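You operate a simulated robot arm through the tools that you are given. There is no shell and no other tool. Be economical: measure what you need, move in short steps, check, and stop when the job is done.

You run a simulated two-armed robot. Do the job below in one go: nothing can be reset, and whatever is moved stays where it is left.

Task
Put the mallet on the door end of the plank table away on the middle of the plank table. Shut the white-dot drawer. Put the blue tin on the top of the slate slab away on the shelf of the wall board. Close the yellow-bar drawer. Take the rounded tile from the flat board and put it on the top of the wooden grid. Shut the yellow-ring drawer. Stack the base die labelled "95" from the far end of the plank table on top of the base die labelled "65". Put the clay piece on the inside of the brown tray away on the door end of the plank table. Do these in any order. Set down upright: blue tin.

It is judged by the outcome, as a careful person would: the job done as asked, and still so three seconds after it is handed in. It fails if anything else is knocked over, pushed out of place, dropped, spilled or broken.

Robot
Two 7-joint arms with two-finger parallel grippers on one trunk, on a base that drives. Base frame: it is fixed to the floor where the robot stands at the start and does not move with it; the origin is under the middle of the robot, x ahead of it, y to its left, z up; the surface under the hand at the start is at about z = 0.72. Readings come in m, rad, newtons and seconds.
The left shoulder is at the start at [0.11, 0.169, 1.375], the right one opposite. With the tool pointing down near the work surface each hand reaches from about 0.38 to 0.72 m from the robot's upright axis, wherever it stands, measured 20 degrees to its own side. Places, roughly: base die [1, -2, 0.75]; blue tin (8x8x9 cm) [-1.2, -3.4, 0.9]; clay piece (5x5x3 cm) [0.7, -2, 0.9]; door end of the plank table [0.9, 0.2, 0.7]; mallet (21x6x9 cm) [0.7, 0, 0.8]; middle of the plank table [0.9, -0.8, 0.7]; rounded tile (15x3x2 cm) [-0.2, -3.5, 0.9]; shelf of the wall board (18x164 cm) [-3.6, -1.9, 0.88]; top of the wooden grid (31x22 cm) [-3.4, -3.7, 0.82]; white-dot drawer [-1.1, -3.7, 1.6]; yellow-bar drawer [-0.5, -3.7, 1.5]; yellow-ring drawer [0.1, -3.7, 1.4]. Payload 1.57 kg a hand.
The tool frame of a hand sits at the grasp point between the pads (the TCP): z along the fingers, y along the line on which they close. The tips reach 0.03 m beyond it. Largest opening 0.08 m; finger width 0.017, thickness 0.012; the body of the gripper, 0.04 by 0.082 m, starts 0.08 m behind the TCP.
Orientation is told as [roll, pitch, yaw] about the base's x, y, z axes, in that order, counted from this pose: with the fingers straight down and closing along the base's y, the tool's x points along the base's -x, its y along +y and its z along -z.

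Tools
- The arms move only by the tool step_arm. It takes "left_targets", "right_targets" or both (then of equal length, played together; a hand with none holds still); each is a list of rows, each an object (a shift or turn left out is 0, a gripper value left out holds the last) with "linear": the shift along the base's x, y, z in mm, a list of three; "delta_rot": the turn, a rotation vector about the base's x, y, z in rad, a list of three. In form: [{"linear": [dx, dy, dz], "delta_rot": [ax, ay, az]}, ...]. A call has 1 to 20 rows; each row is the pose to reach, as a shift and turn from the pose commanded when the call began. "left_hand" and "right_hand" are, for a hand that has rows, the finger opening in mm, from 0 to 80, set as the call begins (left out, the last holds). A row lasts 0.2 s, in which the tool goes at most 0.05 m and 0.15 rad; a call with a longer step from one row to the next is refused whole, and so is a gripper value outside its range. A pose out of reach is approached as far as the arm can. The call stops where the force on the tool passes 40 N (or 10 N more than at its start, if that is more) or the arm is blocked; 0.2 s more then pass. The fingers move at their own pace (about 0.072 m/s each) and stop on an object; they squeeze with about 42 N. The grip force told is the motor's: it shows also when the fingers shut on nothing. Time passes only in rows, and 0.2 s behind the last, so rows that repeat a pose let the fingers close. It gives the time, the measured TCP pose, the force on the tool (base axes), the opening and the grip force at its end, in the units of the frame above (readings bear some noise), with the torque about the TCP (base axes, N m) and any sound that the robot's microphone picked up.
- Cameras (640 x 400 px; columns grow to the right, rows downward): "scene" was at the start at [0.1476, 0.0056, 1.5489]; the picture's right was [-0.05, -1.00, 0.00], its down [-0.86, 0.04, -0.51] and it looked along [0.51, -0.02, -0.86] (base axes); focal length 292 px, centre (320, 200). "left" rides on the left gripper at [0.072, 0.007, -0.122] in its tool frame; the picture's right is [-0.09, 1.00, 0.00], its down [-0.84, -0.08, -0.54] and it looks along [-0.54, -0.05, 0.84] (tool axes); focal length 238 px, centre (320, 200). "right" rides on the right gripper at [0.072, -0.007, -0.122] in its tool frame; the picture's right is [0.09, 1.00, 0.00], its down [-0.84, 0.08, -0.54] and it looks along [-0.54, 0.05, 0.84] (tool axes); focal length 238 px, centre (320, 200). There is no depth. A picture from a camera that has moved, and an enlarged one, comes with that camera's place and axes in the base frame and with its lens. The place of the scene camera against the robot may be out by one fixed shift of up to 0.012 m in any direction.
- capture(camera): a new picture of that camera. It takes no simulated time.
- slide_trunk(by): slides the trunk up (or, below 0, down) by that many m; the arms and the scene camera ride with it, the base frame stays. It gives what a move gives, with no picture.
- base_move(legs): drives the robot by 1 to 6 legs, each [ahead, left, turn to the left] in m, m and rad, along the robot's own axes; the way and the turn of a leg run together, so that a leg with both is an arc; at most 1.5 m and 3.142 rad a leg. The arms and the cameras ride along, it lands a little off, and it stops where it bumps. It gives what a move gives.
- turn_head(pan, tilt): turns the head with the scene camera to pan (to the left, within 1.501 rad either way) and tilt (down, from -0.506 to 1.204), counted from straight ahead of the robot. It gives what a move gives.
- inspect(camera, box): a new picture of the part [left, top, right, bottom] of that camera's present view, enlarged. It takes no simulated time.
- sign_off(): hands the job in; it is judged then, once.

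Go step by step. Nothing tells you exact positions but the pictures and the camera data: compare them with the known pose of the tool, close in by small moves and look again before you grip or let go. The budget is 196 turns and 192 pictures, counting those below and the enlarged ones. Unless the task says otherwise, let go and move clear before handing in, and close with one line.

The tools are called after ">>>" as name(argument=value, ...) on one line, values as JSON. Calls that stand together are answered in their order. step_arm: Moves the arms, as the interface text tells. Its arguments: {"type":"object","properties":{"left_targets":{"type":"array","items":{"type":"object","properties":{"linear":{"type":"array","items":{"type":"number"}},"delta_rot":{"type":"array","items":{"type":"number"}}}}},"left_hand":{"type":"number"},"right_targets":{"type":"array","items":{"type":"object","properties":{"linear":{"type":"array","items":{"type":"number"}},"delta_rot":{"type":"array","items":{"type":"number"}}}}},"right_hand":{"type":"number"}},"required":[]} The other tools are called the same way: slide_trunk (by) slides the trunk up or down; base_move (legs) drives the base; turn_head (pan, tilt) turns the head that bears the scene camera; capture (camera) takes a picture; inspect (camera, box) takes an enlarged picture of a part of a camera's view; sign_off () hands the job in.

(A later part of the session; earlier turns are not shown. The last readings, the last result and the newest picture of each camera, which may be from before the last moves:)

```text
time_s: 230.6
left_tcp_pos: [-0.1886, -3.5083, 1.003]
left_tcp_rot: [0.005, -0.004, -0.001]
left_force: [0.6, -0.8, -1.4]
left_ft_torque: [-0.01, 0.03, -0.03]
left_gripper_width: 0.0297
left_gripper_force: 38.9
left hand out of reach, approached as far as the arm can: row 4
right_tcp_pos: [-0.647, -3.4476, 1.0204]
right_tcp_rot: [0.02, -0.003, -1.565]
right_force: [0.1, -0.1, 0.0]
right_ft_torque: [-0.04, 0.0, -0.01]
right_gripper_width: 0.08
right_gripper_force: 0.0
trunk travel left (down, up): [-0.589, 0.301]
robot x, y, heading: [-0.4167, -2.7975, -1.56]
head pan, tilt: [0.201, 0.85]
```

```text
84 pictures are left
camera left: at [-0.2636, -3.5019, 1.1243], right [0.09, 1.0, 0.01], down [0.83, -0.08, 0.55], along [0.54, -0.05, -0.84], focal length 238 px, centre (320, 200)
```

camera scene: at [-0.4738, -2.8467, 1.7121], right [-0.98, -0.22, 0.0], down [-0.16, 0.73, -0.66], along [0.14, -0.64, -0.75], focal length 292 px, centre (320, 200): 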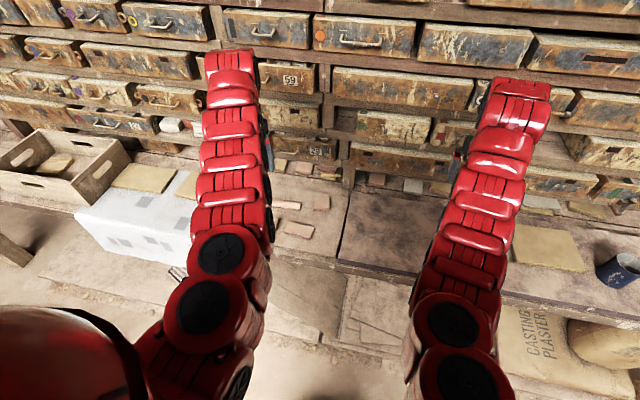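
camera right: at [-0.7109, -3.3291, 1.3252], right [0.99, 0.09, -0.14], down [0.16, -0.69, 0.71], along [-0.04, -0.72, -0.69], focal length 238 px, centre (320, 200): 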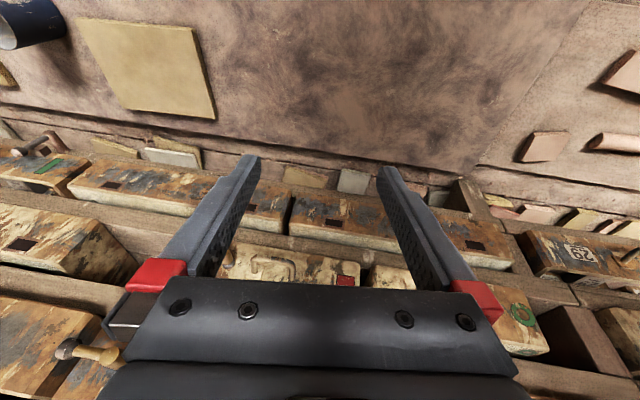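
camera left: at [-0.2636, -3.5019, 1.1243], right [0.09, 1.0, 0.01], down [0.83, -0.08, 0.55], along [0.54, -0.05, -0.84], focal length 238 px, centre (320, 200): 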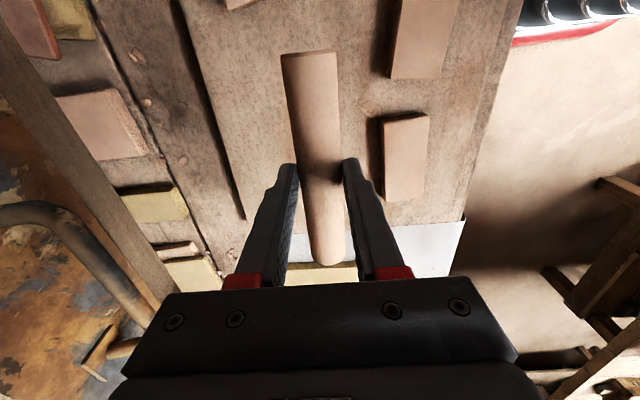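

The tile is held. Raise the trunk and slide right towards the blue tin.

>>> slide_trunk(by=0.15)

>>> base_move(legs=[[-0.1, 0, 0], [0, -0.5, 0]])

>>> turn_head(pan=-0.3, tilt=0.85)

>>> capture(camera="right")

>>> capture(camera="scene")

```text
time_s: 232.4
left_tcp_pos: [-0.1898, -3.5097, 1.1512]
left_tcp_rot: [0.005, -0.003, -0.002]
left_force: [0.1, 0.1, -1.9]
left_ft_torque: [0.01, -0.01, 0.02]
left_gripper_width: 0.029
left_gripper_force: 38.3
right_tcp_pos: [-0.6463, -3.4488, 1.1702]
right_tcp_rot: [0.019, -0.002, -1.564]
right_force: [0.4, -0.7, -1.0]
right_ft_torque: [0.0, 0.02, 0.02]
right_gripper_width: 0.08
right_gripper_force: 0.1
trunk travel left (down, up): [-0.739, 0.151]
robot x, y, heading: [-0.4147, -2.7977, -1.551]
head pan, tilt: [0.201, 0.85]
```

```text
time_s: 236.1
left_tcp_pos: [-0.7018, -3.4186, 1.1511]
left_tcp_rot: [0.005, -0.004, 0.003]
left_force: [0.0, 0.0, -0.6]
left_ft_torque: [0.0, -0.01, 0.0]
left_gripper_width: 0.029
left_gripper_force: 38.9
right_tcp_pos: [-1.1603, -3.3596, 1.171]
right_tcp_rot: [0.021, -0.001, -1.563]
right_force: [0.1, -0.7, 0.0]
right_ft_torque: [0.01, 0.03, 0.01]
right_gripper_width: 0.08
right_gripper_force: 0.0
trunk travel left (down, up): [-0.739, 0.151]
robot x, y, heading: [-0.9322, -2.7046, -1.549]
head pan, tilt: [0.201, 0.85]
```

```text
time_s: 237.1
left_tcp_pos: [-0.7017, -3.4172, 1.1531]
left_tcp_rot: [0.005, -0.003, 0.002]
left_force: [1.1, 0.4, -1.4]
left_ft_torque: [-0.01, -0.01, 0.02]
left_gripper_width: 0.029
left_gripper_force: 38.9
right_tcp_pos: [-1.1591, -3.3592, 1.171]
right_tcp_rot: [0.019, -0.002, -1.563]
right_force: [0.1, -0.2, 0.5]
right_ft_torque: [0.01, 0.0, -0.04]
right_gripper_width: 0.0797
right_gripper_force: 0.0
trunk travel left (down, up): [-0.739, 0.151]
robot x, y, heading: [-0.9356, -2.7051, -1.553]
head pan, tilt: [-0.3, 0.85]
```

```text
83 pictures are left
camera right: at [-1.1678, -3.2876, 1.2925], right [0.99, 0.1, 0.02], down [0.08, -0.83, 0.55], along [0.07, -0.54, -0.84], focal length 238 px, centre (320, 200)
```

right: 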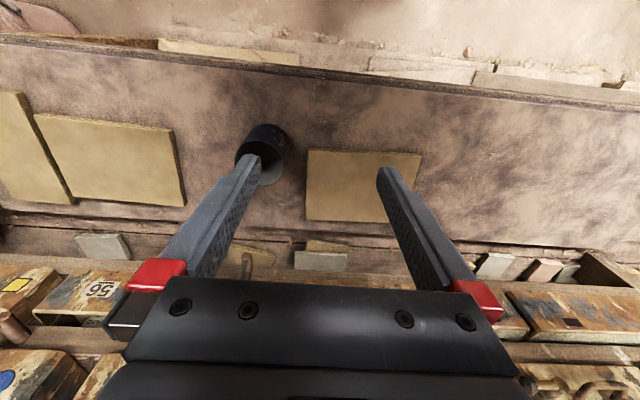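

```text
82 pictures are left
camera scene: at [-0.9542, -2.8525, 1.6121], right [-0.96, 0.28, 0.0], down [0.21, 0.72, -0.66], along [-0.18, -0.63, -0.75], focal length 292 px, centre (320, 200)
```

scene: 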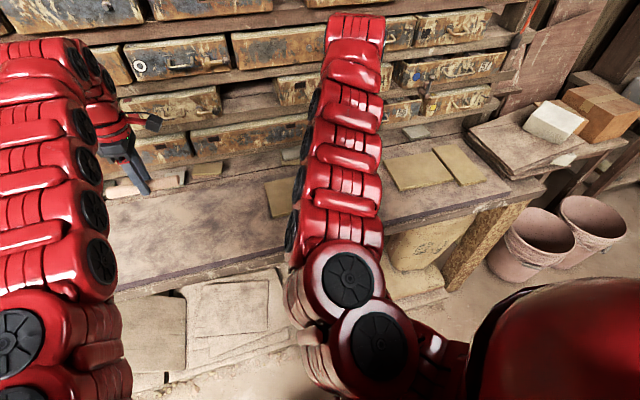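

The tin is at about (−1.23, −3.41). I'll nudge the base so it is under the right hand and look again.

>>> base_move(legs=[[0.06, -0.08, 0]])

>>> step_arm(right_targets=[{"linear": [0, 0, -30]}, {"linear": [0, 0, -60]}, {"linear": [0, 0, -80]}])

>>> capture(camera="right")

```text
time_s: 238.2
left_tcp_pos: [-0.7793, -3.4789, 1.1521]
left_tcp_rot: [0.006, -0.004, 0.005]
left_force: [0.0, -0.2, -1.8]
left_ft_torque: [0.0, -0.01, 0.03]
left_gripper_width: 0.0288
left_gripper_force: 38.8
right_tcp_pos: [-1.2376, -3.4206, 1.1708]
right_tcp_rot: [0.019, -0.002, -1.561]
right_force: [0.0, 0.3, 0.2]
right_ft_torque: [0.04, -0.02, 0.0]
right_gripper_width: 0.0799
right_gripper_force: 0.1
trunk travel left (down, up): [-0.739, 0.151]
robot x, y, heading: [-1.0167, -2.7684, -1.553]
head pan, tilt: [-0.3, 0.85]
```

```text
time_s: 239.0
left_tcp_pos: [-0.7808, -3.4798, 1.1513]
left_tcp_rot: [0.005, -0.002, 0.005]
left_force: [-0.5, 0.3, -0.6]
left_ft_torque: [0.01, 0.03, 0.01]
left_gripper_width: 0.0291
left_gripper_force: 39.5
right_tcp_pos: [-1.2379, -3.4207, 1.0892]
right_tcp_rot: [0.02, -0.001, -1.561]
right_force: [0.1, -0.4, 0.3]
right_ft_torque: [0.02, -0.03, -0.02]
right_gripper_width: 0.0797
right_gripper_force: 0.1
trunk travel left (down, up): [-0.739, 0.151]
robot x, y, heading: [-1.0158, -2.7698, -1.551]
head pan, tilt: [-0.3, 0.85]
```

```text
81 pictures are left
camera right: at [-1.246, -3.3489, 1.2118], right [0.99, 0.1, 0.02], down [0.08, -0.84, 0.54], along [0.07, -0.54, -0.84], focal length 238 px, centre (320, 200)
```

right: 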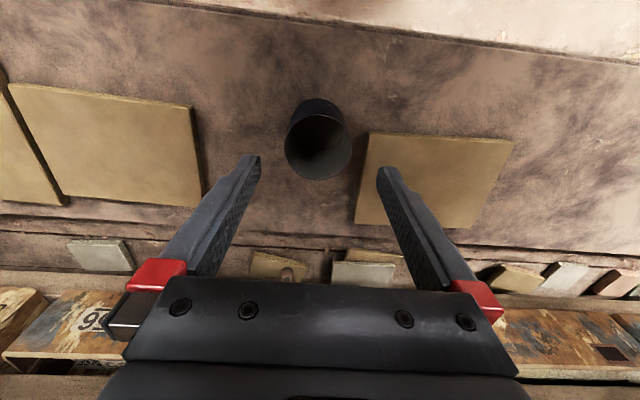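

The tin's rim is about 73–75 mm across, so the 80 mm opening is tight but workable. Let me zoom in to see its details.

>>> inspect(camera="right", box=[250, 80, 400, 200])

```text
3.33 times, centred on (325, 140) of right
camera zoom: at [-1.246, -3.3489, 1.2118], right [0.99, 0.1, 0.02], down [0.08, -0.84, 0.54], along [0.07, -0.54, -0.84], focal length 794 px, centre (303, 400)
```

zoom: 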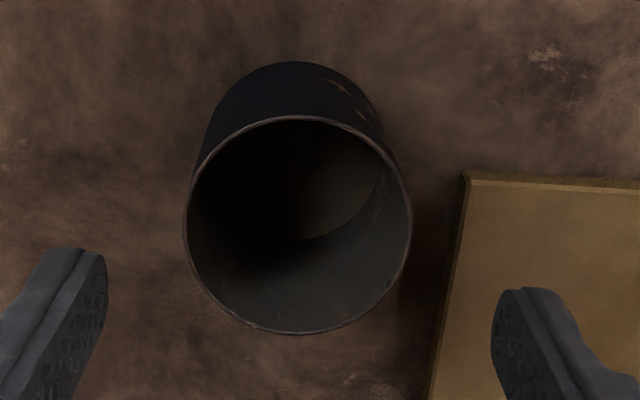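

The tin is an open can with no handle. Rather than squeezing 75 mm into an 80 mm opening, I'll grip its wall on the +x side, one finger inside, one outside. Move over and take a look.

>>> step_arm(right_targets=[{"linear": [21, -10, 0]}, {"linear": [42, -21, 0]}, {"linear": [42, -21, -40]}, {"linear": [42, -21, -70]}, {"linear": [42, -21, -70]}], right_hand=50)

>>> capture(camera="right")

```text
time_s: 240.2
left_tcp_pos: [-0.7811, -3.478, 1.1511]
left_tcp_rot: [0.006, -0.005, 0.002]
left_force: [0.4, 0.0, -0.9]
left_ft_torque: [-0.03, -0.01, -0.02]
left_gripper_width: 0.0288
left_gripper_force: 39.0
right_tcp_pos: [-1.1938, -3.4424, 1.0201]
right_tcp_rot: [0.02, -0.002, -1.559]
right_force: [-0.2, 0.7, 0.8]
right_ft_torque: [-0.01, 0.03, 0.04]
right_gripper_width: 0.0502
right_gripper_force: 0.1
trunk travel left (down, up): [-0.739, 0.151]
robot x, y, heading: [-1.0173, -2.7683, -1.549]
head pan, tilt: [-0.3, 0.85]
```

```text
79 pictures are left
camera right: at [-1.2017, -3.3708, 1.1422], right [0.99, 0.1, 0.02], down [0.08, -0.83, 0.55], along [0.07, -0.54, -0.84], focal length 238 px, centre (320, 200)
```

right: 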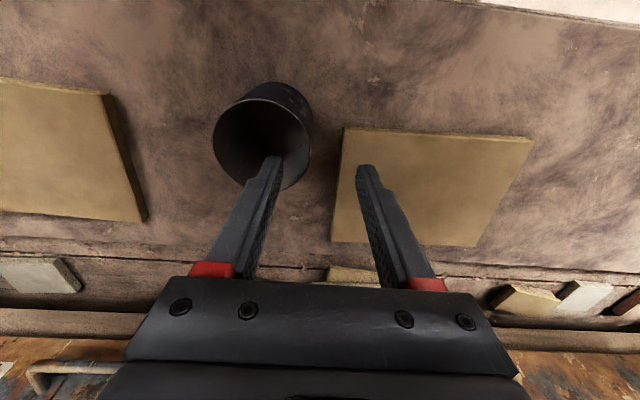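

Trim: tin centre ≈ (−1.2345, −3.433), wall near x −1.198. Descend so the wall sits between the fingers.

>>> step_arm(right_targets=[{"linear": [-5, 9, 0]}, {"linear": [-5, 9, -15]}, {"linear": [-5, 9, -30]}, {"linear": [-5, 9, -45]}, {"linear": [-5, 9, -55]}, {"linear": [-5, 9, -55]}])

>>> capture(camera="right")

```text
time_s: 241.6
left_tcp_pos: [-0.7802, -3.4789, 1.1511]
left_tcp_rot: [0.005, -0.003, 0.005]
left_force: [0.2, 0.6, -1.4]
left_ft_torque: [-0.01, 0.03, 0.01]
left_gripper_width: 0.0291
left_gripper_force: 39.0
right_tcp_pos: [-1.2012, -3.4336, 0.9647]
right_tcp_rot: [0.018, -0.003, -1.561]
right_force: [0.0, -0.7, 0.4]
right_ft_torque: [0.0, 0.02, -0.03]
right_gripper_width: 0.0498
right_gripper_force: 0.0
trunk travel left (down, up): [-0.739, 0.151]
robot x, y, heading: [-1.0106, -2.7649, -1.544]
head pan, tilt: [-0.3, 0.85]
```

```text
78 pictures are left
camera right: at [-1.2092, -3.3618, 1.0876], right [0.99, 0.1, 0.02], down [0.08, -0.83, 0.55], along [0.07, -0.54, -0.84], focal length 238 px, centre (320, 200)
```

right: 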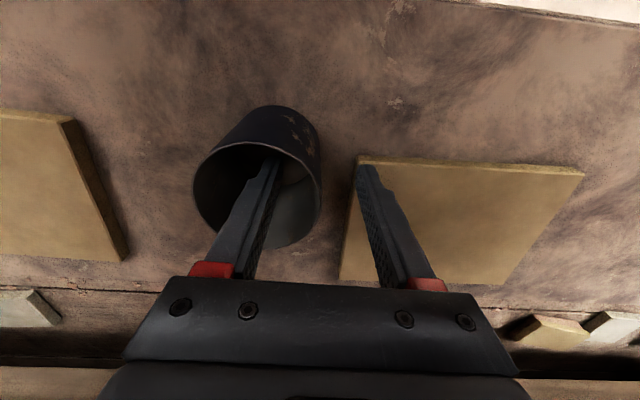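

The wall is between the fingers. Close.

>>> step_arm(right_targets=[{}, {}, {}, {}], right_hand=0)

>>> step_arm(right_targets=[{"linear": [0, 0, 10]}, {"linear": [0, 0, 25]}, {"linear": [0, 0, 50]}, {"linear": [0, 0, 50]}])

>>> capture(camera="right")

```text
time_s: 242.6
left_tcp_pos: [-0.7797, -3.4784, 1.1511]
left_tcp_rot: [0.005, -0.004, 0.004]
left_force: [0.3, -0.1, -0.7]
left_ft_torque: [0.04, -0.04, 0.01]
left_gripper_width: 0.029
left_gripper_force: 38.3
right_tcp_pos: [-1.2003, -3.4334, 0.9655]
right_tcp_rot: [0.019, -0.003, -1.559]
right_force: [0.1, -0.5, 3.1]
right_ft_torque: [-0.02, 0.23, 0.05]
right_gripper_width: 0.0026
right_gripper_force: 23.0
trunk travel left (down, up): [-0.739, 0.151]
robot x, y, heading: [-1.0107, -2.766, -1.554]
head pan, tilt: [-0.3, 0.85]
```

```text
time_s: 243.6
left_tcp_pos: [-0.7804, -3.4794, 1.1526]
left_tcp_rot: [0.005, -0.003, 0.004]
left_force: [0.4, 0.0, -0.9]
left_ft_torque: [0.0, 0.05, -0.02]
left_gripper_width: 0.029
left_gripper_force: 38.5
right_tcp_pos: [-1.2025, -3.4332, 1.015]
right_tcp_rot: [0.022, -0.002, -1.561]
right_force: [0.2, -0.2, -0.6]
right_ft_torque: [0.02, -0.03, 0.02]
right_gripper_width: 0.0024
right_gripper_force: 23.6
trunk travel left (down, up): [-0.739, 0.151]
robot x, y, heading: [-1.0133, -2.766, -1.554]
head pan, tilt: [-0.3, 0.85]
```

```text
77 pictures are left
camera right: at [-1.2099, -3.3619, 1.1375], right [0.99, 0.1, 0.02], down [0.08, -0.83, 0.55], along [0.07, -0.54, -0.84], focal length 238 px, centre (320, 200)
```

right: 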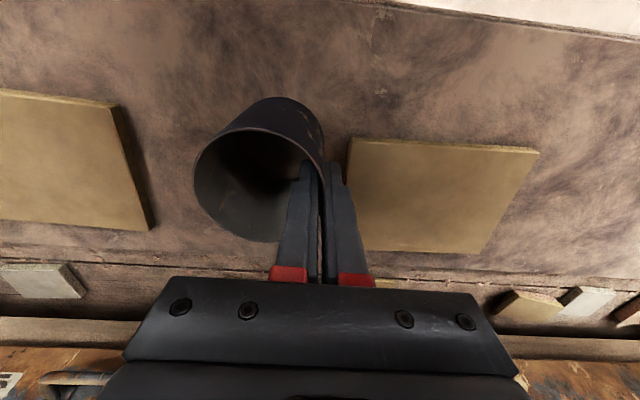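

It lifts with the hand. Raise further and plan the drive to the left end (wall board side).

>>> step_arm(right_targets=[{"linear": [0, 0, 30]}, {"linear": [0, 0, 60]}, {"linear": [0, 0, 90]}, {"linear": [0, 0, 110]}])

>>> capture(camera="right")

>>> base_move(legs=[[-0.3, 0, 0]])

>>> turn_head(pan=-1.4, tilt=0.35)

>>> capture(camera="scene")

```text
time_s: 244.6
left_tcp_pos: [-0.7805, -3.4783, 1.1527]
left_tcp_rot: [0.004, -0.003, 0.002]
left_force: [-0.5, 0.0, -1.1]
left_ft_torque: [0.0, 0.02, 0.02]
left_gripper_width: 0.0291
left_gripper_force: 38.8
right_tcp_pos: [-1.1994, -3.4319, 1.1257]
right_tcp_rot: [0.02, -0.001, -1.558]
right_force: [-1.0, -0.1, -1.1]
right_ft_torque: [-0.01, -0.01, 0.03]
right_gripper_width: 0.0021
right_gripper_force: 23.9
trunk travel left (down, up): [-0.739, 0.151]
robot x, y, heading: [-1.014, -2.7669, -1.549]
head pan, tilt: [-0.3, 0.85]
```

```text
76 pictures are left
camera right: at [-1.2075, -3.3608, 1.2467], right [0.99, 0.1, 0.02], down [0.08, -0.84, 0.54], along [0.07, -0.54, -0.84], focal length 238 px, centre (320, 200)
```

right: 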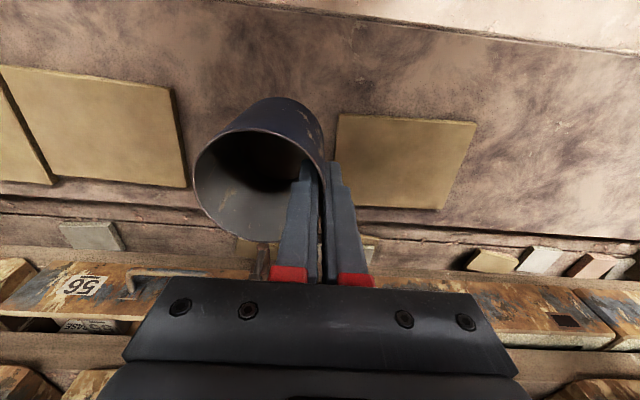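

```text
time_s: 246.6
left_tcp_pos: [-0.7827, -3.1824, 1.1525]
left_tcp_rot: [0.006, -0.002, 0.011]
left_force: [0.3, 0.2, -2.0]
left_ft_torque: [0.02, -0.03, -0.03]
left_gripper_width: 0.0291
left_gripper_force: 39.5
right_tcp_pos: [-1.2028, -3.1395, 1.124]
right_tcp_rot: [0.019, -0.003, -1.555]
right_force: [-0.5, 0.0, -0.6]
right_ft_torque: [0.02, 0.01, 0.05]
right_gripper_width: 0.0022
right_gripper_force: 23.6
trunk travel left (down, up): [-0.739, 0.151]
robot x, y, heading: [-1.0219, -2.4667, -1.543]
head pan, tilt: [-0.3, 0.85]
```

```text
time_s: 248.0
left_tcp_pos: [-0.7834, -3.1818, 1.1526]
left_tcp_rot: [0.006, -0.005, 0.01]
left_force: [-0.2, -1.1, -1.3]
left_ft_torque: [0.02, 0.02, -0.02]
left_gripper_width: 0.0291
left_gripper_force: 38.9
right_tcp_pos: [-1.2027, -3.1386, 1.1233]
right_tcp_rot: [0.02, -0.002, -1.554]
right_force: [0.0, -0.2, -1.4]
right_ft_torque: [-0.03, 0.01, -0.02]
right_gripper_width: 0.0022
right_gripper_force: 23.3
trunk travel left (down, up): [-0.739, 0.151]
robot x, y, heading: [-1.0201, -2.4713, -1.547]
head pan, tilt: [-1.4, 0.351]
```

```text
75 pictures are left
camera scene: at [-1.1091, -2.5621, 1.6558], right [-0.2, 0.98, 0.0], down [0.34, 0.07, -0.94], along [-0.92, -0.18, -0.34], focal length 292 px, centre (320, 200)
```

scene: 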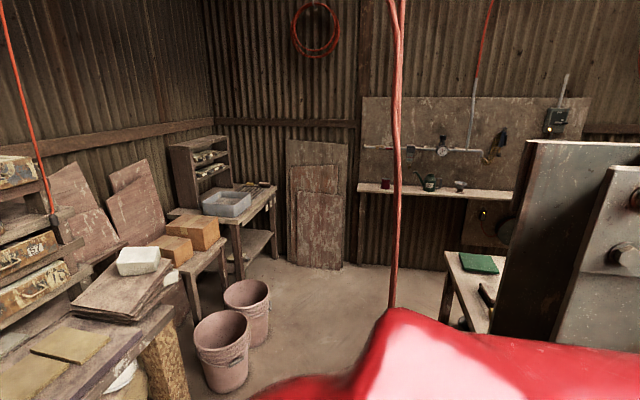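

The tin and tile are both held. A hose hangs near (−1.6, −2.5), so I'll first move away from it, turn to face −x, and pass it along y ≈ −2.95.

>>> base_move(legs=[[0, 0.42, 0], [0.28, 0, 0], [0, 0, -1.59], [0, 0.2, 0]])

>>> turn_head(pan=-0.1, tilt=0.45)

>>> capture(camera="scene")

```text
time_s: 257.2
left_tcp_pos: [-1.2998, -3.1594, 1.152]
left_tcp_rot: [0.005, -0.004, -1.58]
left_force: [-0.5, 1.2, -1.3]
left_ft_torque: [0.0, 0.0, 0.0]
left_gripper_width: 0.0292
left_gripper_force: 38.5
right_tcp_pos: [-1.2506, -2.7407, 1.1249]
right_tcp_rot: [0.021, -0.002, 3.14]
right_force: [0.4, -0.1, -1.3]
right_ft_torque: [-0.01, -0.02, -0.04]
right_gripper_width: 0.0024
right_gripper_force: 24.4
trunk travel left (down, up): [-0.739, 0.151]
robot x, y, heading: [-0.5886, -2.9391, -3.133]
head pan, tilt: [-1.4, 0.351]
```

```text
time_s: 258.6
left_tcp_pos: [-1.3009, -3.1613, 1.1519]
left_tcp_rot: [0.005, -0.002, -1.58]
left_force: [-0.1, -0.4, -1.8]
left_ft_torque: [-0.01, 0.0, -0.01]
left_gripper_width: 0.0292
left_gripper_force: 39.0
right_tcp_pos: [-1.25, -2.7412, 1.1231]
right_tcp_rot: [0.018, -0.001, 3.138]
right_force: [0.3, -0.5, -1.4]
right_ft_torque: [-0.04, 0.01, -0.01]
right_gripper_width: 0.0023
right_gripper_force: 23.9
trunk travel left (down, up): [-0.739, 0.151]
robot x, y, heading: [-0.5901, -2.9392, -3.134]
head pan, tilt: [-0.099, 0.45]
```

```text
74 pictures are left
camera scene: at [-0.7593, -2.9202, 1.6466], right [0.09, 1.0, 0.0], down [0.43, -0.04, -0.9], along [-0.9, 0.08, -0.44], focal length 292 px, centre (320, 200)
```

scene: 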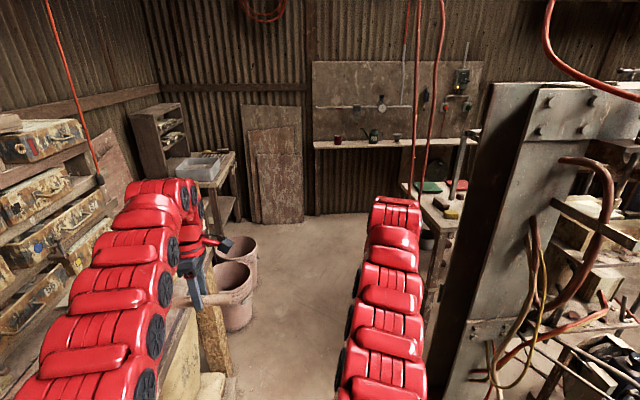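

The way along y ≈ −2.97 is free. Drive forward past the hose in two legs.

>>> base_move(legs=[[0, 0.03, -0.008], [0.7, 0, 0]])

>>> capture(camera="scene")

```text
time_s: 262.9
left_tcp_pos: [-2.0031, -3.177, 1.1525]
left_tcp_rot: [0.004, -0.004, -1.595]
left_force: [0.7, -0.4, -0.8]
left_ft_torque: [0.02, 0.03, -0.02]
left_gripper_width: 0.0292
left_gripper_force: 38.5
right_tcp_pos: [-1.9451, -2.7595, 1.1246]
right_tcp_rot: [0.017, -0.002, 3.124]
right_force: [-0.8, 0.5, -0.2]
right_ft_torque: [-0.06, -0.01, -0.02]
right_gripper_width: 0.0023
right_gripper_force: 23.9
trunk travel left (down, up): [-0.739, 0.151]
robot x, y, heading: [-1.286, -2.9676, 3.129]
head pan, tilt: [-0.099, 0.45]
```

```text
73 pictures are left
camera scene: at [-1.4582, -2.9455, 1.6466], right [0.11, 0.99, 0.0], down [0.43, -0.05, -0.9], along [-0.9, 0.1, -0.44], focal length 292 px, centre (320, 200)
```

scene: 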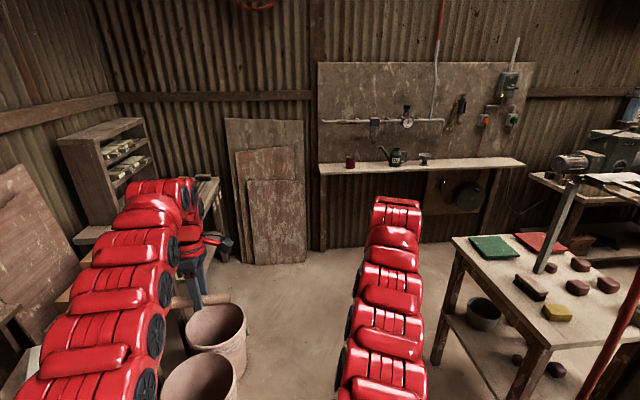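

Past the hose. The shelf with three items is ahead on the right; the small table on the left should hold the wooden grid. Drive on and look left.

>>> base_move(legs=[[0.9, -0.12, 0.01]])

>>> turn_head(pan=0.55, tilt=0.6)

>>> capture(camera="scene")

>>> turn_head(pan=-0.2, tilt=0.45)

>>> capture(camera="scene")

```text
time_s: 267.7
left_tcp_pos: [-2.905, -3.0596, 1.1517]
left_tcp_rot: [0.006, -0.005, -1.589]
left_force: [-0.3, -0.7, -0.6]
left_ft_torque: [0.0, 0.04, -0.01]
left_gripper_width: 0.029
left_gripper_force: 38.3
right_tcp_pos: [-2.8504, -2.6416, 1.1247]
right_tcp_rot: [0.019, -0.001, 3.13]
right_force: [0.3, -0.4, -1.1]
right_ft_torque: [-0.01, -0.02, 0.0]
right_gripper_width: 0.0024
right_gripper_force: 24.3
trunk travel left (down, up): [-0.739, 0.151]
robot x, y, heading: [-2.1847, -2.8419, 3.145]
head pan, tilt: [-0.099, 0.45]
```

```text
time_s: 268.7
left_tcp_pos: [-2.9059, -3.0596, 1.152]
left_tcp_rot: [0.007, -0.004, -1.588]
left_force: [-0.1, -0.1, -0.9]
left_ft_torque: [0.0, 0.0, 0.01]
left_gripper_width: 0.0292
left_gripper_force: 39.1
right_tcp_pos: [-2.851, -2.6401, 1.1243]
right_tcp_rot: [0.019, -0.003, 3.131]
right_force: [0.3, 0.5, -1.3]
right_ft_torque: [-0.03, 0.02, 0.01]
right_gripper_width: 0.0022
right_gripper_force: 24.2
trunk travel left (down, up): [-0.739, 0.151]
robot x, y, heading: [-2.1874, -2.8428, 3.144]
head pan, tilt: [0.55, 0.6]
```

```text
72 pictures are left
camera scene: at [-2.3455, -2.879, 1.6331], right [-0.52, 0.85, 0.0], down [0.48, 0.29, -0.83], along [-0.7, -0.43, -0.56], focal length 292 px, centre (320, 200)
```

scene: 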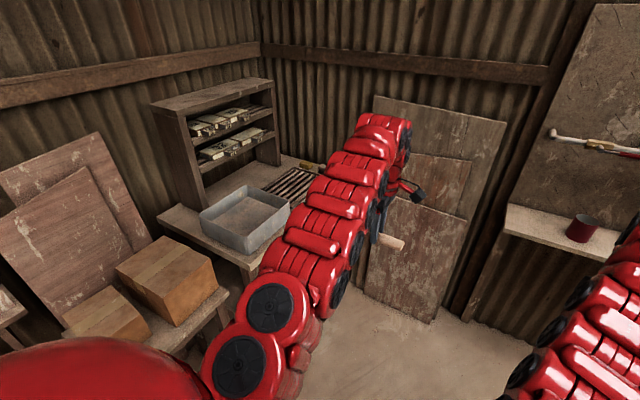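

```text
time_s: 269.8
left_tcp_pos: [-2.9055, -3.0593, 1.1516]
left_tcp_rot: [0.006, -0.004, -1.588]
left_force: [-1.1, 0.1, -0.8]
left_ft_torque: [0.0, -0.03, 0.02]
left_gripper_width: 0.029
left_gripper_force: 38.9
right_tcp_pos: [-2.8511, -2.6408, 1.1247]
right_tcp_rot: [0.018, -0.001, 3.13]
right_force: [0.4, 1.0, -1.3]
right_ft_torque: [0.0, 0.01, 0.0]
right_gripper_width: 0.0026
right_gripper_force: 23.7
trunk travel left (down, up): [-0.739, 0.151]
robot x, y, heading: [-2.1874, -2.8431, 3.14]
head pan, tilt: [-0.201, 0.45]
```

```text
71 pictures are left
camera scene: at [-2.3603, -2.8147, 1.6465], right [0.2, 0.98, 0.0], down [0.43, -0.09, -0.9], along [-0.88, 0.18, -0.44], focal length 292 px, centre (320, 200)
```

scene: 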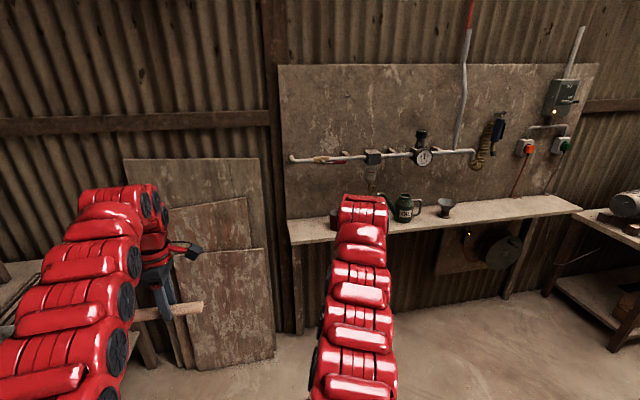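

The wooden grid is at about (−3.40, −3.70), left of me; the shelf has a red can (y ≈ −2.49) and a dark can (y ≈ −2.15) with a free gap between. I'll place the tin first; approach the shelf.

>>> base_move(legs=[[0, -0.24, 0], [0.45, 0, 0]])

>>> capture(camera="right")

>>> capture(camera="scene")

```text
time_s: 273.9
left_tcp_pos: [-3.3553, -2.814, 1.1523]
left_tcp_rot: [0.006, -0.003, -1.591]
left_force: [-0.4, -0.1, -0.7]
left_ft_torque: [0.0, -0.03, -0.02]
left_gripper_width: 0.0291
left_gripper_force: 38.7
right_tcp_pos: [-3.2976, -2.3948, 1.1238]
right_tcp_rot: [0.019, -0.002, 3.129]
right_force: [0.2, -0.3, -0.6]
right_ft_torque: [-0.02, -0.02, -0.01]
right_gripper_width: 0.0022
right_gripper_force: 23.5
trunk travel left (down, up): [-0.739, 0.151]
robot x, y, heading: [-2.6407, -2.6006, 3.135]
head pan, tilt: [-0.201, 0.45]
```

```text
70 pictures are left
camera right: at [-3.2244, -2.3873, 1.2466], right [0.08, -1.0, 0.02], down [-0.84, -0.06, 0.55], along [-0.54, -0.06, -0.84], focal length 238 px, centre (320, 200)
```

right: 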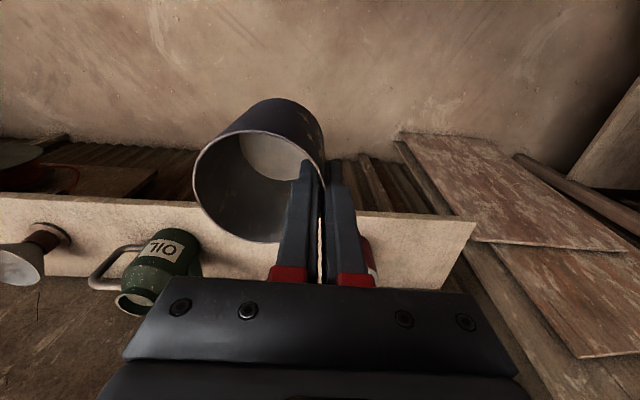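

```text
69 pictures are left
camera scene: at [-2.8086, -2.5705, 1.6467], right [0.2, 0.98, 0.0], down [0.43, -0.09, -0.9], along [-0.88, 0.18, -0.44], focal length 292 px, centre (320, 200)
```

scene: 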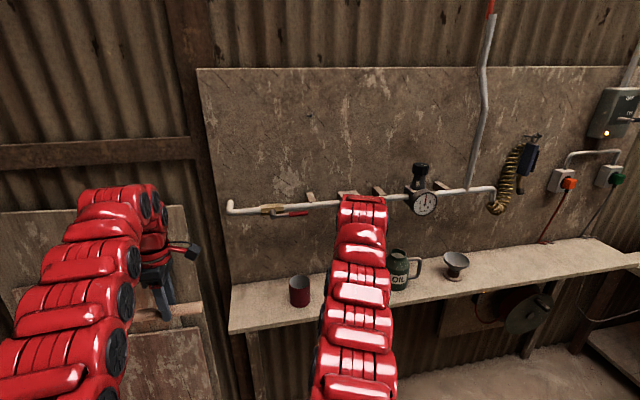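

Shelf front edge is at x ≈ −3.485; the gap for the tin is centred at y ≈ −2.33. I'll pull the left hand back a little, drive 0.12 m closer and extend the right hand over the shelf.

>>> step_arm(left_targets=[{"linear": [30, 0, 0]}, {"linear": [60, 0, 0]}, {"linear": [90, 0, 0]}])

>>> base_move(legs=[[0.13, 0, 0.006]])

>>> step_arm(right_targets=[{"linear": [-20, 8, 0]}, {"linear": [-45, 16, 0]}, {"linear": [-70, 24, 0]}, {"linear": [-95, 29, 0]}, {"linear": [-105, 29, 0]}, {"linear": [-105, 29, 0]}])

>>> capture(camera="right")

>>> capture(camera="scene")

```text
time_s: 274.8
left_tcp_pos: [-3.2645, -2.8132, 1.1511]
left_tcp_rot: [0.008, -0.003, -1.595]
left_force: [0.2, 0.1, -1.4]
left_ft_torque: [0.0, -0.02, -0.01]
left_gripper_width: 0.0294
left_gripper_force: 39.8
right_tcp_pos: [-3.2983, -2.3944, 1.1251]
right_tcp_rot: [0.019, -0.003, 3.129]
right_force: [0.2, -0.5, -0.4]
right_ft_torque: [-0.02, 0.02, 0.02]
right_gripper_width: 0.0023
right_gripper_force: 23.3
trunk travel left (down, up): [-0.739, 0.151]
robot x, y, heading: [-2.641, -2.5997, 3.137]
head pan, tilt: [-0.201, 0.45]
```

```text
time_s: 276.0
left_tcp_pos: [-3.3926, -2.8202, 1.152]
left_tcp_rot: [0.007, -0.003, -1.584]
left_force: [-0.4, 0.4, -0.8]
left_ft_torque: [0.06, -0.04, 0.0]
left_gripper_width: 0.0289
left_gripper_force: 39.0
right_tcp_pos: [-3.4278, -2.4007, 1.1246]
right_tcp_rot: [0.019, -0.001, 3.136]
right_force: [-0.3, -0.1, -0.6]
right_ft_torque: [-0.04, -0.01, 0.01]
right_gripper_width: 0.0022
right_gripper_force: 23.8
trunk travel left (down, up): [-0.739, 0.151]
robot x, y, heading: [-2.7715, -2.5959, -3.143]
head pan, tilt: [-0.201, 0.45]
```

```text
time_s: 277.4
left_tcp_pos: [-3.3934, -2.8193, 1.1512]
left_tcp_rot: [0.005, -0.004, -1.585]
left_force: [-0.2, 0.0, -2.0]
left_ft_torque: [0.01, -0.03, 0.03]
left_gripper_width: 0.0293
left_gripper_force: 38.3
right_tcp_pos: [-3.4913, -2.3772, 1.1242]
right_tcp_rot: [0.02, -0.002, 3.135]
right_force: [-0.5, 0.7, -1.1]
right_ft_torque: [-0.04, 0.0, 0.0]
right_gripper_width: 0.0023
right_gripper_force: 23.7
right hand out of reach, approached as far as the arm can: row 3, 4, 5, 6
trunk travel left (down, up): [-0.739, 0.151]
robot x, y, heading: [-2.7678, -2.601, -3.139]
head pan, tilt: [-0.201, 0.45]
```

```text
68 pictures are left
camera right: at [-3.4172, -2.3699, 1.2465], right [0.09, -1.0, 0.02], down [-0.84, -0.06, 0.55], along [-0.54, -0.06, -0.84], focal length 238 px, centre (320, 200)
```

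right: 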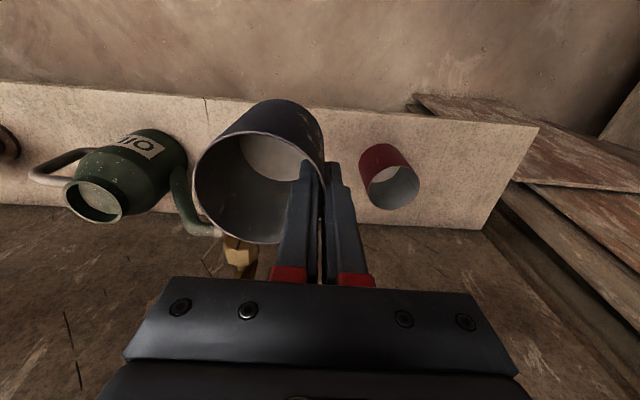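

```text
67 pictures are left
camera scene: at [-2.9388, -2.571, 1.6466], right [0.2, 0.98, 0.0], down [0.43, -0.09, -0.9], along [-0.88, 0.18, -0.44], focal length 292 px, centre (320, 200)
```

scene: 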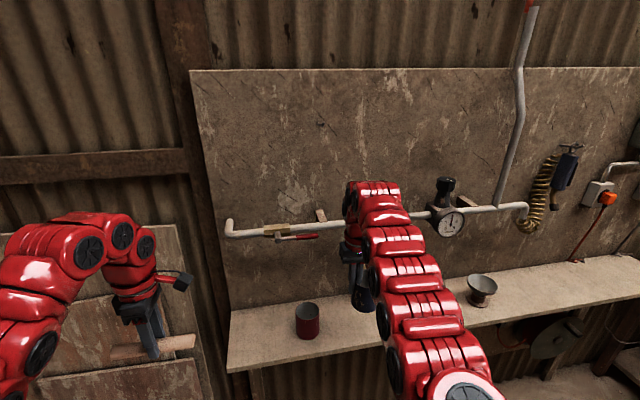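

Need about 5 cm more: drive the base 0.05 m, then lower.

>>> base_move(legs=[[0.055, 0, 0]])

>>> step_arm(right_targets=[{"linear": [0, 4, -30]}, {"linear": [0, 4, -60]}, {"linear": [0, 4, -90]}, {"linear": [0, 4, -110]}, {"linear": [0, 4, -120]}, {"linear": [0, 4, -120]}])

>>> capture(camera="right")

>>> capture(camera="scene")

```text
time_s: 278.4
left_tcp_pos: [-3.4456, -2.8196, 1.1517]
left_tcp_rot: [0.003, -0.005, -1.586]
left_force: [0.9, 0.3, -1.0]
left_ft_torque: [-0.02, 0.01, -0.03]
left_gripper_width: 0.0291
left_gripper_force: 38.8
right_tcp_pos: [-3.5439, -2.3784, 1.1267]
right_tcp_rot: [0.019, -0.004, 3.134]
right_force: [-0.4, -1.1, -0.1]
right_ft_torque: [-0.05, 0.02, -0.03]
right_gripper_width: 0.0024
right_gripper_force: 24.2
trunk travel left (down, up): [-0.739, 0.151]
robot x, y, heading: [-2.8244, -2.6001, -3.141]
head pan, tilt: [-0.201, 0.45]
```

```text
time_s: 279.8
left_tcp_pos: [-3.4472, -2.8193, 1.1511]
left_tcp_rot: [0.006, -0.006, -1.586]
left_force: [-0.6, -0.2, -0.6]
left_ft_torque: [0.03, 0.0, 0.01]
left_gripper_width: 0.029
left_gripper_force: 38.4
right_tcp_pos: [-3.5472, -2.3758, 1.0021]
right_tcp_rot: [0.018, -0.001, 3.136]
right_force: [-0.8, -0.4, -0.6]
right_ft_torque: [-0.03, -0.03, 0.01]
right_gripper_width: 0.0022
right_gripper_force: 23.8
trunk travel left (down, up): [-0.739, 0.151]
robot x, y, heading: [-2.8218, -2.5991, -3.136]
head pan, tilt: [-0.201, 0.45]
```

```text
66 pictures are left
camera right: at [-3.4726, -2.3674, 1.1245], right [0.09, -1.0, 0.02], down [-0.84, -0.06, 0.55], along [-0.54, -0.06, -0.84], focal length 238 px, centre (320, 200)
```

right: 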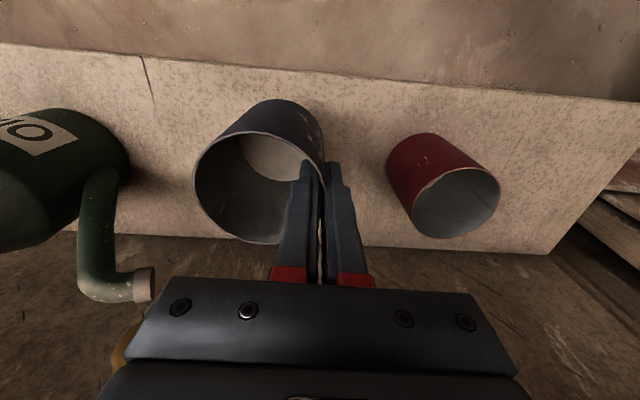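

```text
65 pictures are left
camera scene: at [-2.9934, -2.5719, 1.6466], right [0.2, 0.98, 0.0], down [0.43, -0.09, -0.9], along [-0.88, 0.18, -0.44], focal length 292 px, centre (320, 200)
```

scene: 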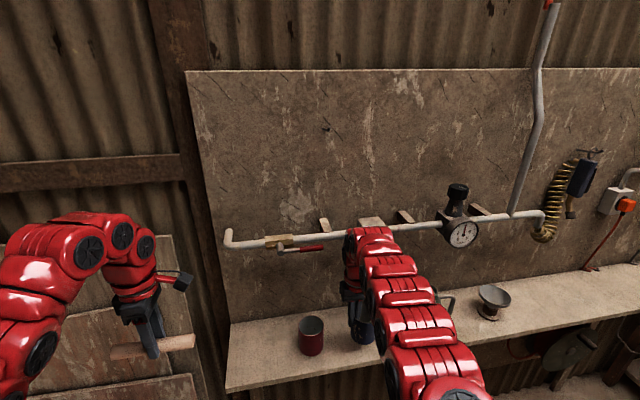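

Clear on both sides. Lower slowly to contact with the shelf.

>>> step_arm(right_targets=[{"linear": [0, 0, -12]}, {"linear": [0, 0, -22]}, {"linear": [0, 0, -28]}, {"linear": [0, 0, -32]}, {"linear": [0, 0, -35]}, {"linear": [0, 0, -38]}])

>>> capture(camera="right")

```text
time_s: 281.2
left_tcp_pos: [-3.4471, -2.8197, 1.1512]
left_tcp_rot: [0.003, -0.004, -1.585]
left_force: [0.6, 0.1, -1.6]
left_ft_torque: [0.02, 0.0, -0.01]
left_gripper_width: 0.0293
left_gripper_force: 38.8
right_tcp_pos: [-3.5461, -2.376, 0.9665]
right_tcp_rot: [0.021, -0.003, 3.137]
right_force: [-0.3, -0.3, -0.9]
right_ft_torque: [0.0, -0.04, 0.01]
right_gripper_width: 0.0023
right_gripper_force: 24.0
trunk travel left (down, up): [-0.739, 0.151]
robot x, y, heading: [-2.8222, -2.6001, -3.138]
head pan, tilt: [-0.201, 0.45]
```

```text
64 pictures are left
camera right: at [-3.4713, -2.3671, 1.0886], right [0.09, -1.0, 0.02], down [-0.84, -0.06, 0.54], along [-0.54, -0.06, -0.84], focal length 238 px, centre (320, 200)
```

right: 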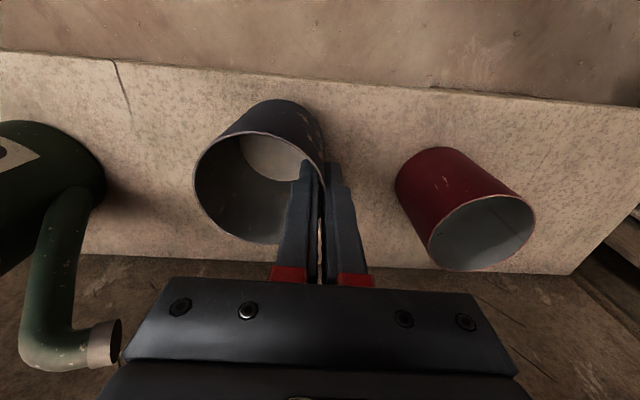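

>>> step_arm(right_targets=[{"linear": [0, 0, -3]}, {"linear": [0, 0, -6]}, {"linear": [0, 0, -9]}, {"linear": [0, 0, -12]}])

```text
time_s: 282.2
left_tcp_pos: [-3.448, -2.8201, 1.1514]
left_tcp_rot: [0.005, -0.003, -1.585]
left_force: [0.1, -0.1, -0.3]
left_ft_torque: [0.0, 0.02, 0.03]
left_gripper_width: 0.029
left_gripper_force: 38.4
right_tcp_pos: [-3.5453, -2.3746, 0.9558]
right_tcp_rot: [0.02, -0.004, 3.134]
right_force: [0.0, -0.1, -1.6]
right_ft_torque: [-0.02, 0.01, -0.01]
right_gripper_width: 0.0024
right_gripper_force: 23.8
right hand out of reach, approached as far as the arm can: row 4
trunk travel left (down, up): [-0.739, 0.151]
robot x, y, heading: [-2.8222, -2.5987, -3.142]
head pan, tilt: [-0.201, 0.45]
```

At the reach limit; I'll use the trunk for the last few millimetres.

>>> slide_trunk(by=-0.01)

>>> capture(camera="right")

```text
time_s: 282.8
left_tcp_pos: [-3.4462, -2.8212, 1.1412]
left_tcp_rot: [0.004, -0.001, -1.585]
left_force: [-0.5, 0.1, -1.6]
left_ft_torque: [0.03, 0.04, -0.01]
left_gripper_width: 0.0289
left_gripper_force: 38.7
right_tcp_pos: [-3.5433, -2.377, 0.9485]
right_tcp_rot: [0.018, -0.006, 3.135]
right_force: [-1.5, -2.9, 15.9]
right_ft_torque: [0.81, 0.07, 0.05]
right_gripper_width: 0.003
right_gripper_force: 24.1
trunk travel left (down, up): [-0.729, 0.161]
robot x, y, heading: [-2.821, -2.5971, -3.139]
head pan, tilt: [-0.201, 0.45]
```

```text
63 pictures are left
camera right: at [-3.4703, -2.368, 1.0705], right [0.09, -1.0, 0.02], down [-0.83, -0.06, 0.55], along [-0.55, -0.06, -0.84], focal length 238 px, centre (320, 200)
```

right: 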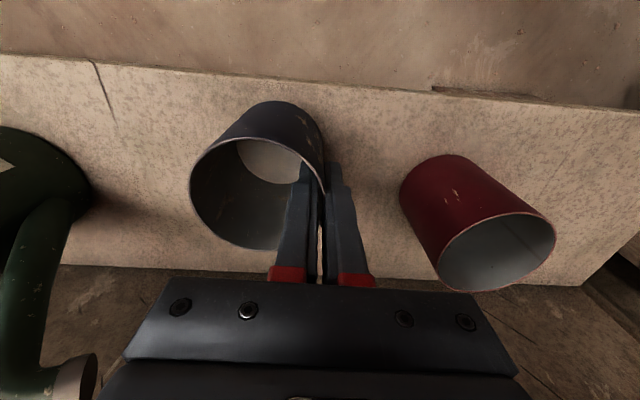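

Contact. Ease up 3 mm, open to 40 mm and lift out.

>>> slide_trunk(by=0.004)

>>> step_arm(right_targets=[{}, {}, {}, {}], right_hand=40)

>>> capture(camera="right")

```text
time_s: 283.3
left_tcp_pos: [-3.4481, -2.8212, 1.1448]
left_tcp_rot: [0.006, -0.004, -1.586]
left_force: [0.5, -0.6, -1.4]
left_ft_torque: [0.01, 0.01, -0.01]
left_gripper_width: 0.029
left_gripper_force: 38.9
right_tcp_pos: [-3.5436, -2.3754, 0.9486]
right_tcp_rot: [0.019, 0.0, 3.135]
right_force: [0.2, -0.7, -0.3]
right_ft_torque: [-0.01, 0.0, 0.01]
right_gripper_width: 0.0022
right_gripper_force: 24.0
trunk travel left (down, up): [-0.733, 0.157]
robot x, y, heading: [-2.8204, -2.5985, -3.135]
head pan, tilt: [-0.201, 0.45]
```

```text
time_s: 284.3
left_tcp_pos: [-3.4477, -2.8197, 1.1445]
left_tcp_rot: [0.005, -0.003, -1.586]
left_force: [-0.2, -1.0, -0.8]
left_ft_torque: [0.0, 0.0, 0.0]
left_gripper_width: 0.0289
left_gripper_force: 38.9
right_tcp_pos: [-3.5452, -2.3761, 0.9511]
right_tcp_rot: [0.019, -0.003, 3.134]
right_force: [-0.2, -0.4, 0.1]
right_ft_torque: [0.03, 0.01, -0.01]
right_gripper_width: 0.0402
right_gripper_force: 0.0
trunk travel left (down, up): [-0.733, 0.157]
robot x, y, heading: [-2.8215, -2.5994, -3.133]
head pan, tilt: [-0.201, 0.45]
```

```text
62 pictures are left
camera right: at [-3.4709, -2.3671, 1.0729], right [0.09, -1.0, 0.02], down [-0.84, -0.06, 0.55], along [-0.54, -0.06, -0.84], focal length 238 px, centre (320, 200)
```

right: 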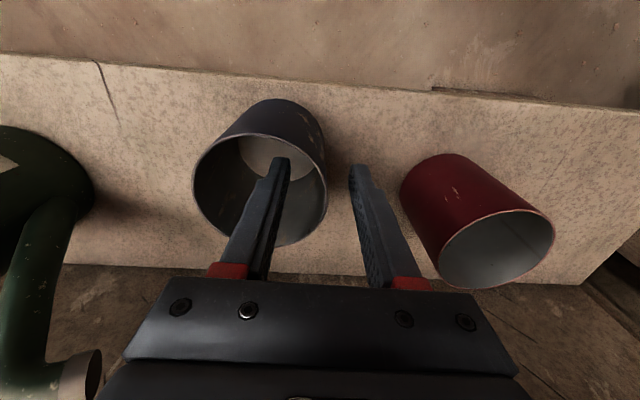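

The tin stands upright on the shelf. Lift straight out the way I came, then back away.

>>> step_arm(right_targets=[{"linear": [0, 0, 30]}, {"linear": [0, 0, 70]}, {"linear": [0, 0, 110]}, {"linear": [0, 0, 150]}, {"linear": [2, 0, 172]}])

>>> base_move(legs=[[-0.25, 0, 0]])

>>> capture(camera="right")

>>> turn_head(pan=0.5, tilt=0.55)

>>> capture(camera="scene")

```text
time_s: 285.5
left_tcp_pos: [-3.4486, -2.8212, 1.146]
left_tcp_rot: [0.006, -0.003, -1.584]
left_force: [-0.2, 0.2, -1.0]
left_ft_torque: [0.02, -0.02, 0.01]
left_gripper_width: 0.029
left_gripper_force: 38.9
right_tcp_pos: [-3.5432, -2.3755, 1.1233]
right_tcp_rot: [0.018, -0.001, 3.137]
right_force: [-0.4, -0.3, 0.3]
right_ft_torque: [0.01, 0.0, 0.03]
right_gripper_width: 0.04
right_gripper_force: 0.0
trunk travel left (down, up): [-0.733, 0.157]
robot x, y, heading: [-2.8241, -2.5956, -3.137]
head pan, tilt: [-0.201, 0.45]
```

```text
time_s: 287.3
left_tcp_pos: [-3.2029, -2.8184, 1.144]
left_tcp_rot: [0.007, -0.002, -1.585]
left_force: [-0.7, -0.1, -1.0]
left_ft_torque: [0.02, 0.04, -0.03]
left_gripper_width: 0.0292
left_gripper_force: 39.1
right_tcp_pos: [-3.2979, -2.3751, 1.1218]
right_tcp_rot: [0.019, -0.001, 3.135]
right_force: [-0.2, 0.2, -0.6]
right_ft_torque: [-0.03, 0.02, -0.02]
right_gripper_width: 0.0401
right_gripper_force: 0.1
trunk travel left (down, up): [-0.733, 0.157]
robot x, y, heading: [-2.573, -2.599, -3.142]
head pan, tilt: [-0.201, 0.45]
```

```text
61 pictures are left
camera right: at [-3.2235, -2.3668, 1.244], right [0.09, -1.0, 0.02], down [-0.84, -0.06, 0.55], along [-0.54, -0.06, -0.84], focal length 238 px, centre (320, 200)
```

right: 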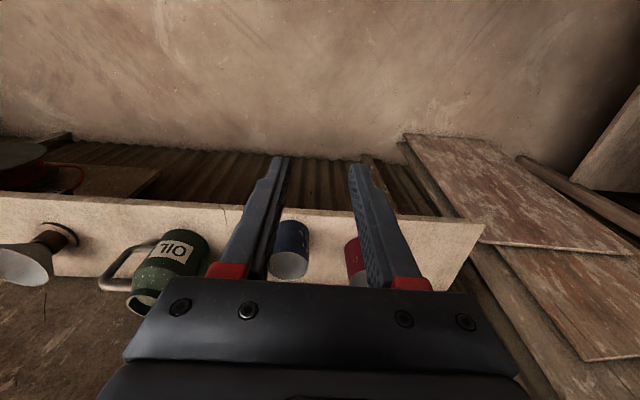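

```text
time_s: 288.4
left_tcp_pos: [-3.203, -2.8186, 1.1452]
left_tcp_rot: [0.005, -0.004, -1.585]
left_force: [0.0, 0.3, -1.4]
left_ft_torque: [0.01, 0.0, 0.0]
left_gripper_width: 0.0291
left_gripper_force: 38.9
right_tcp_pos: [-3.2964, -2.3747, 1.1237]
right_tcp_rot: [0.019, -0.002, 3.133]
right_force: [0.7, 1.0, -0.5]
right_ft_torque: [-0.01, -0.02, 0.01]
right_gripper_width: 0.0401
right_gripper_force: 0.1
trunk travel left (down, up): [-0.733, 0.157]
robot x, y, heading: [-2.5771, -2.5951, -3.135]
head pan, tilt: [0.499, 0.55]
```

```text
60 pictures are left
camera scene: at [-2.7364, -2.6321, 1.6315], right [-0.48, 0.88, 0.0], down [0.46, 0.25, -0.85], along [-0.75, -0.41, -0.52], focal length 292 px, centre (320, 200)
```

scene: 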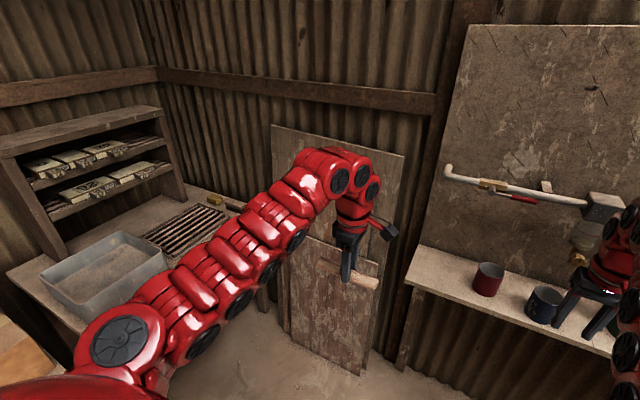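

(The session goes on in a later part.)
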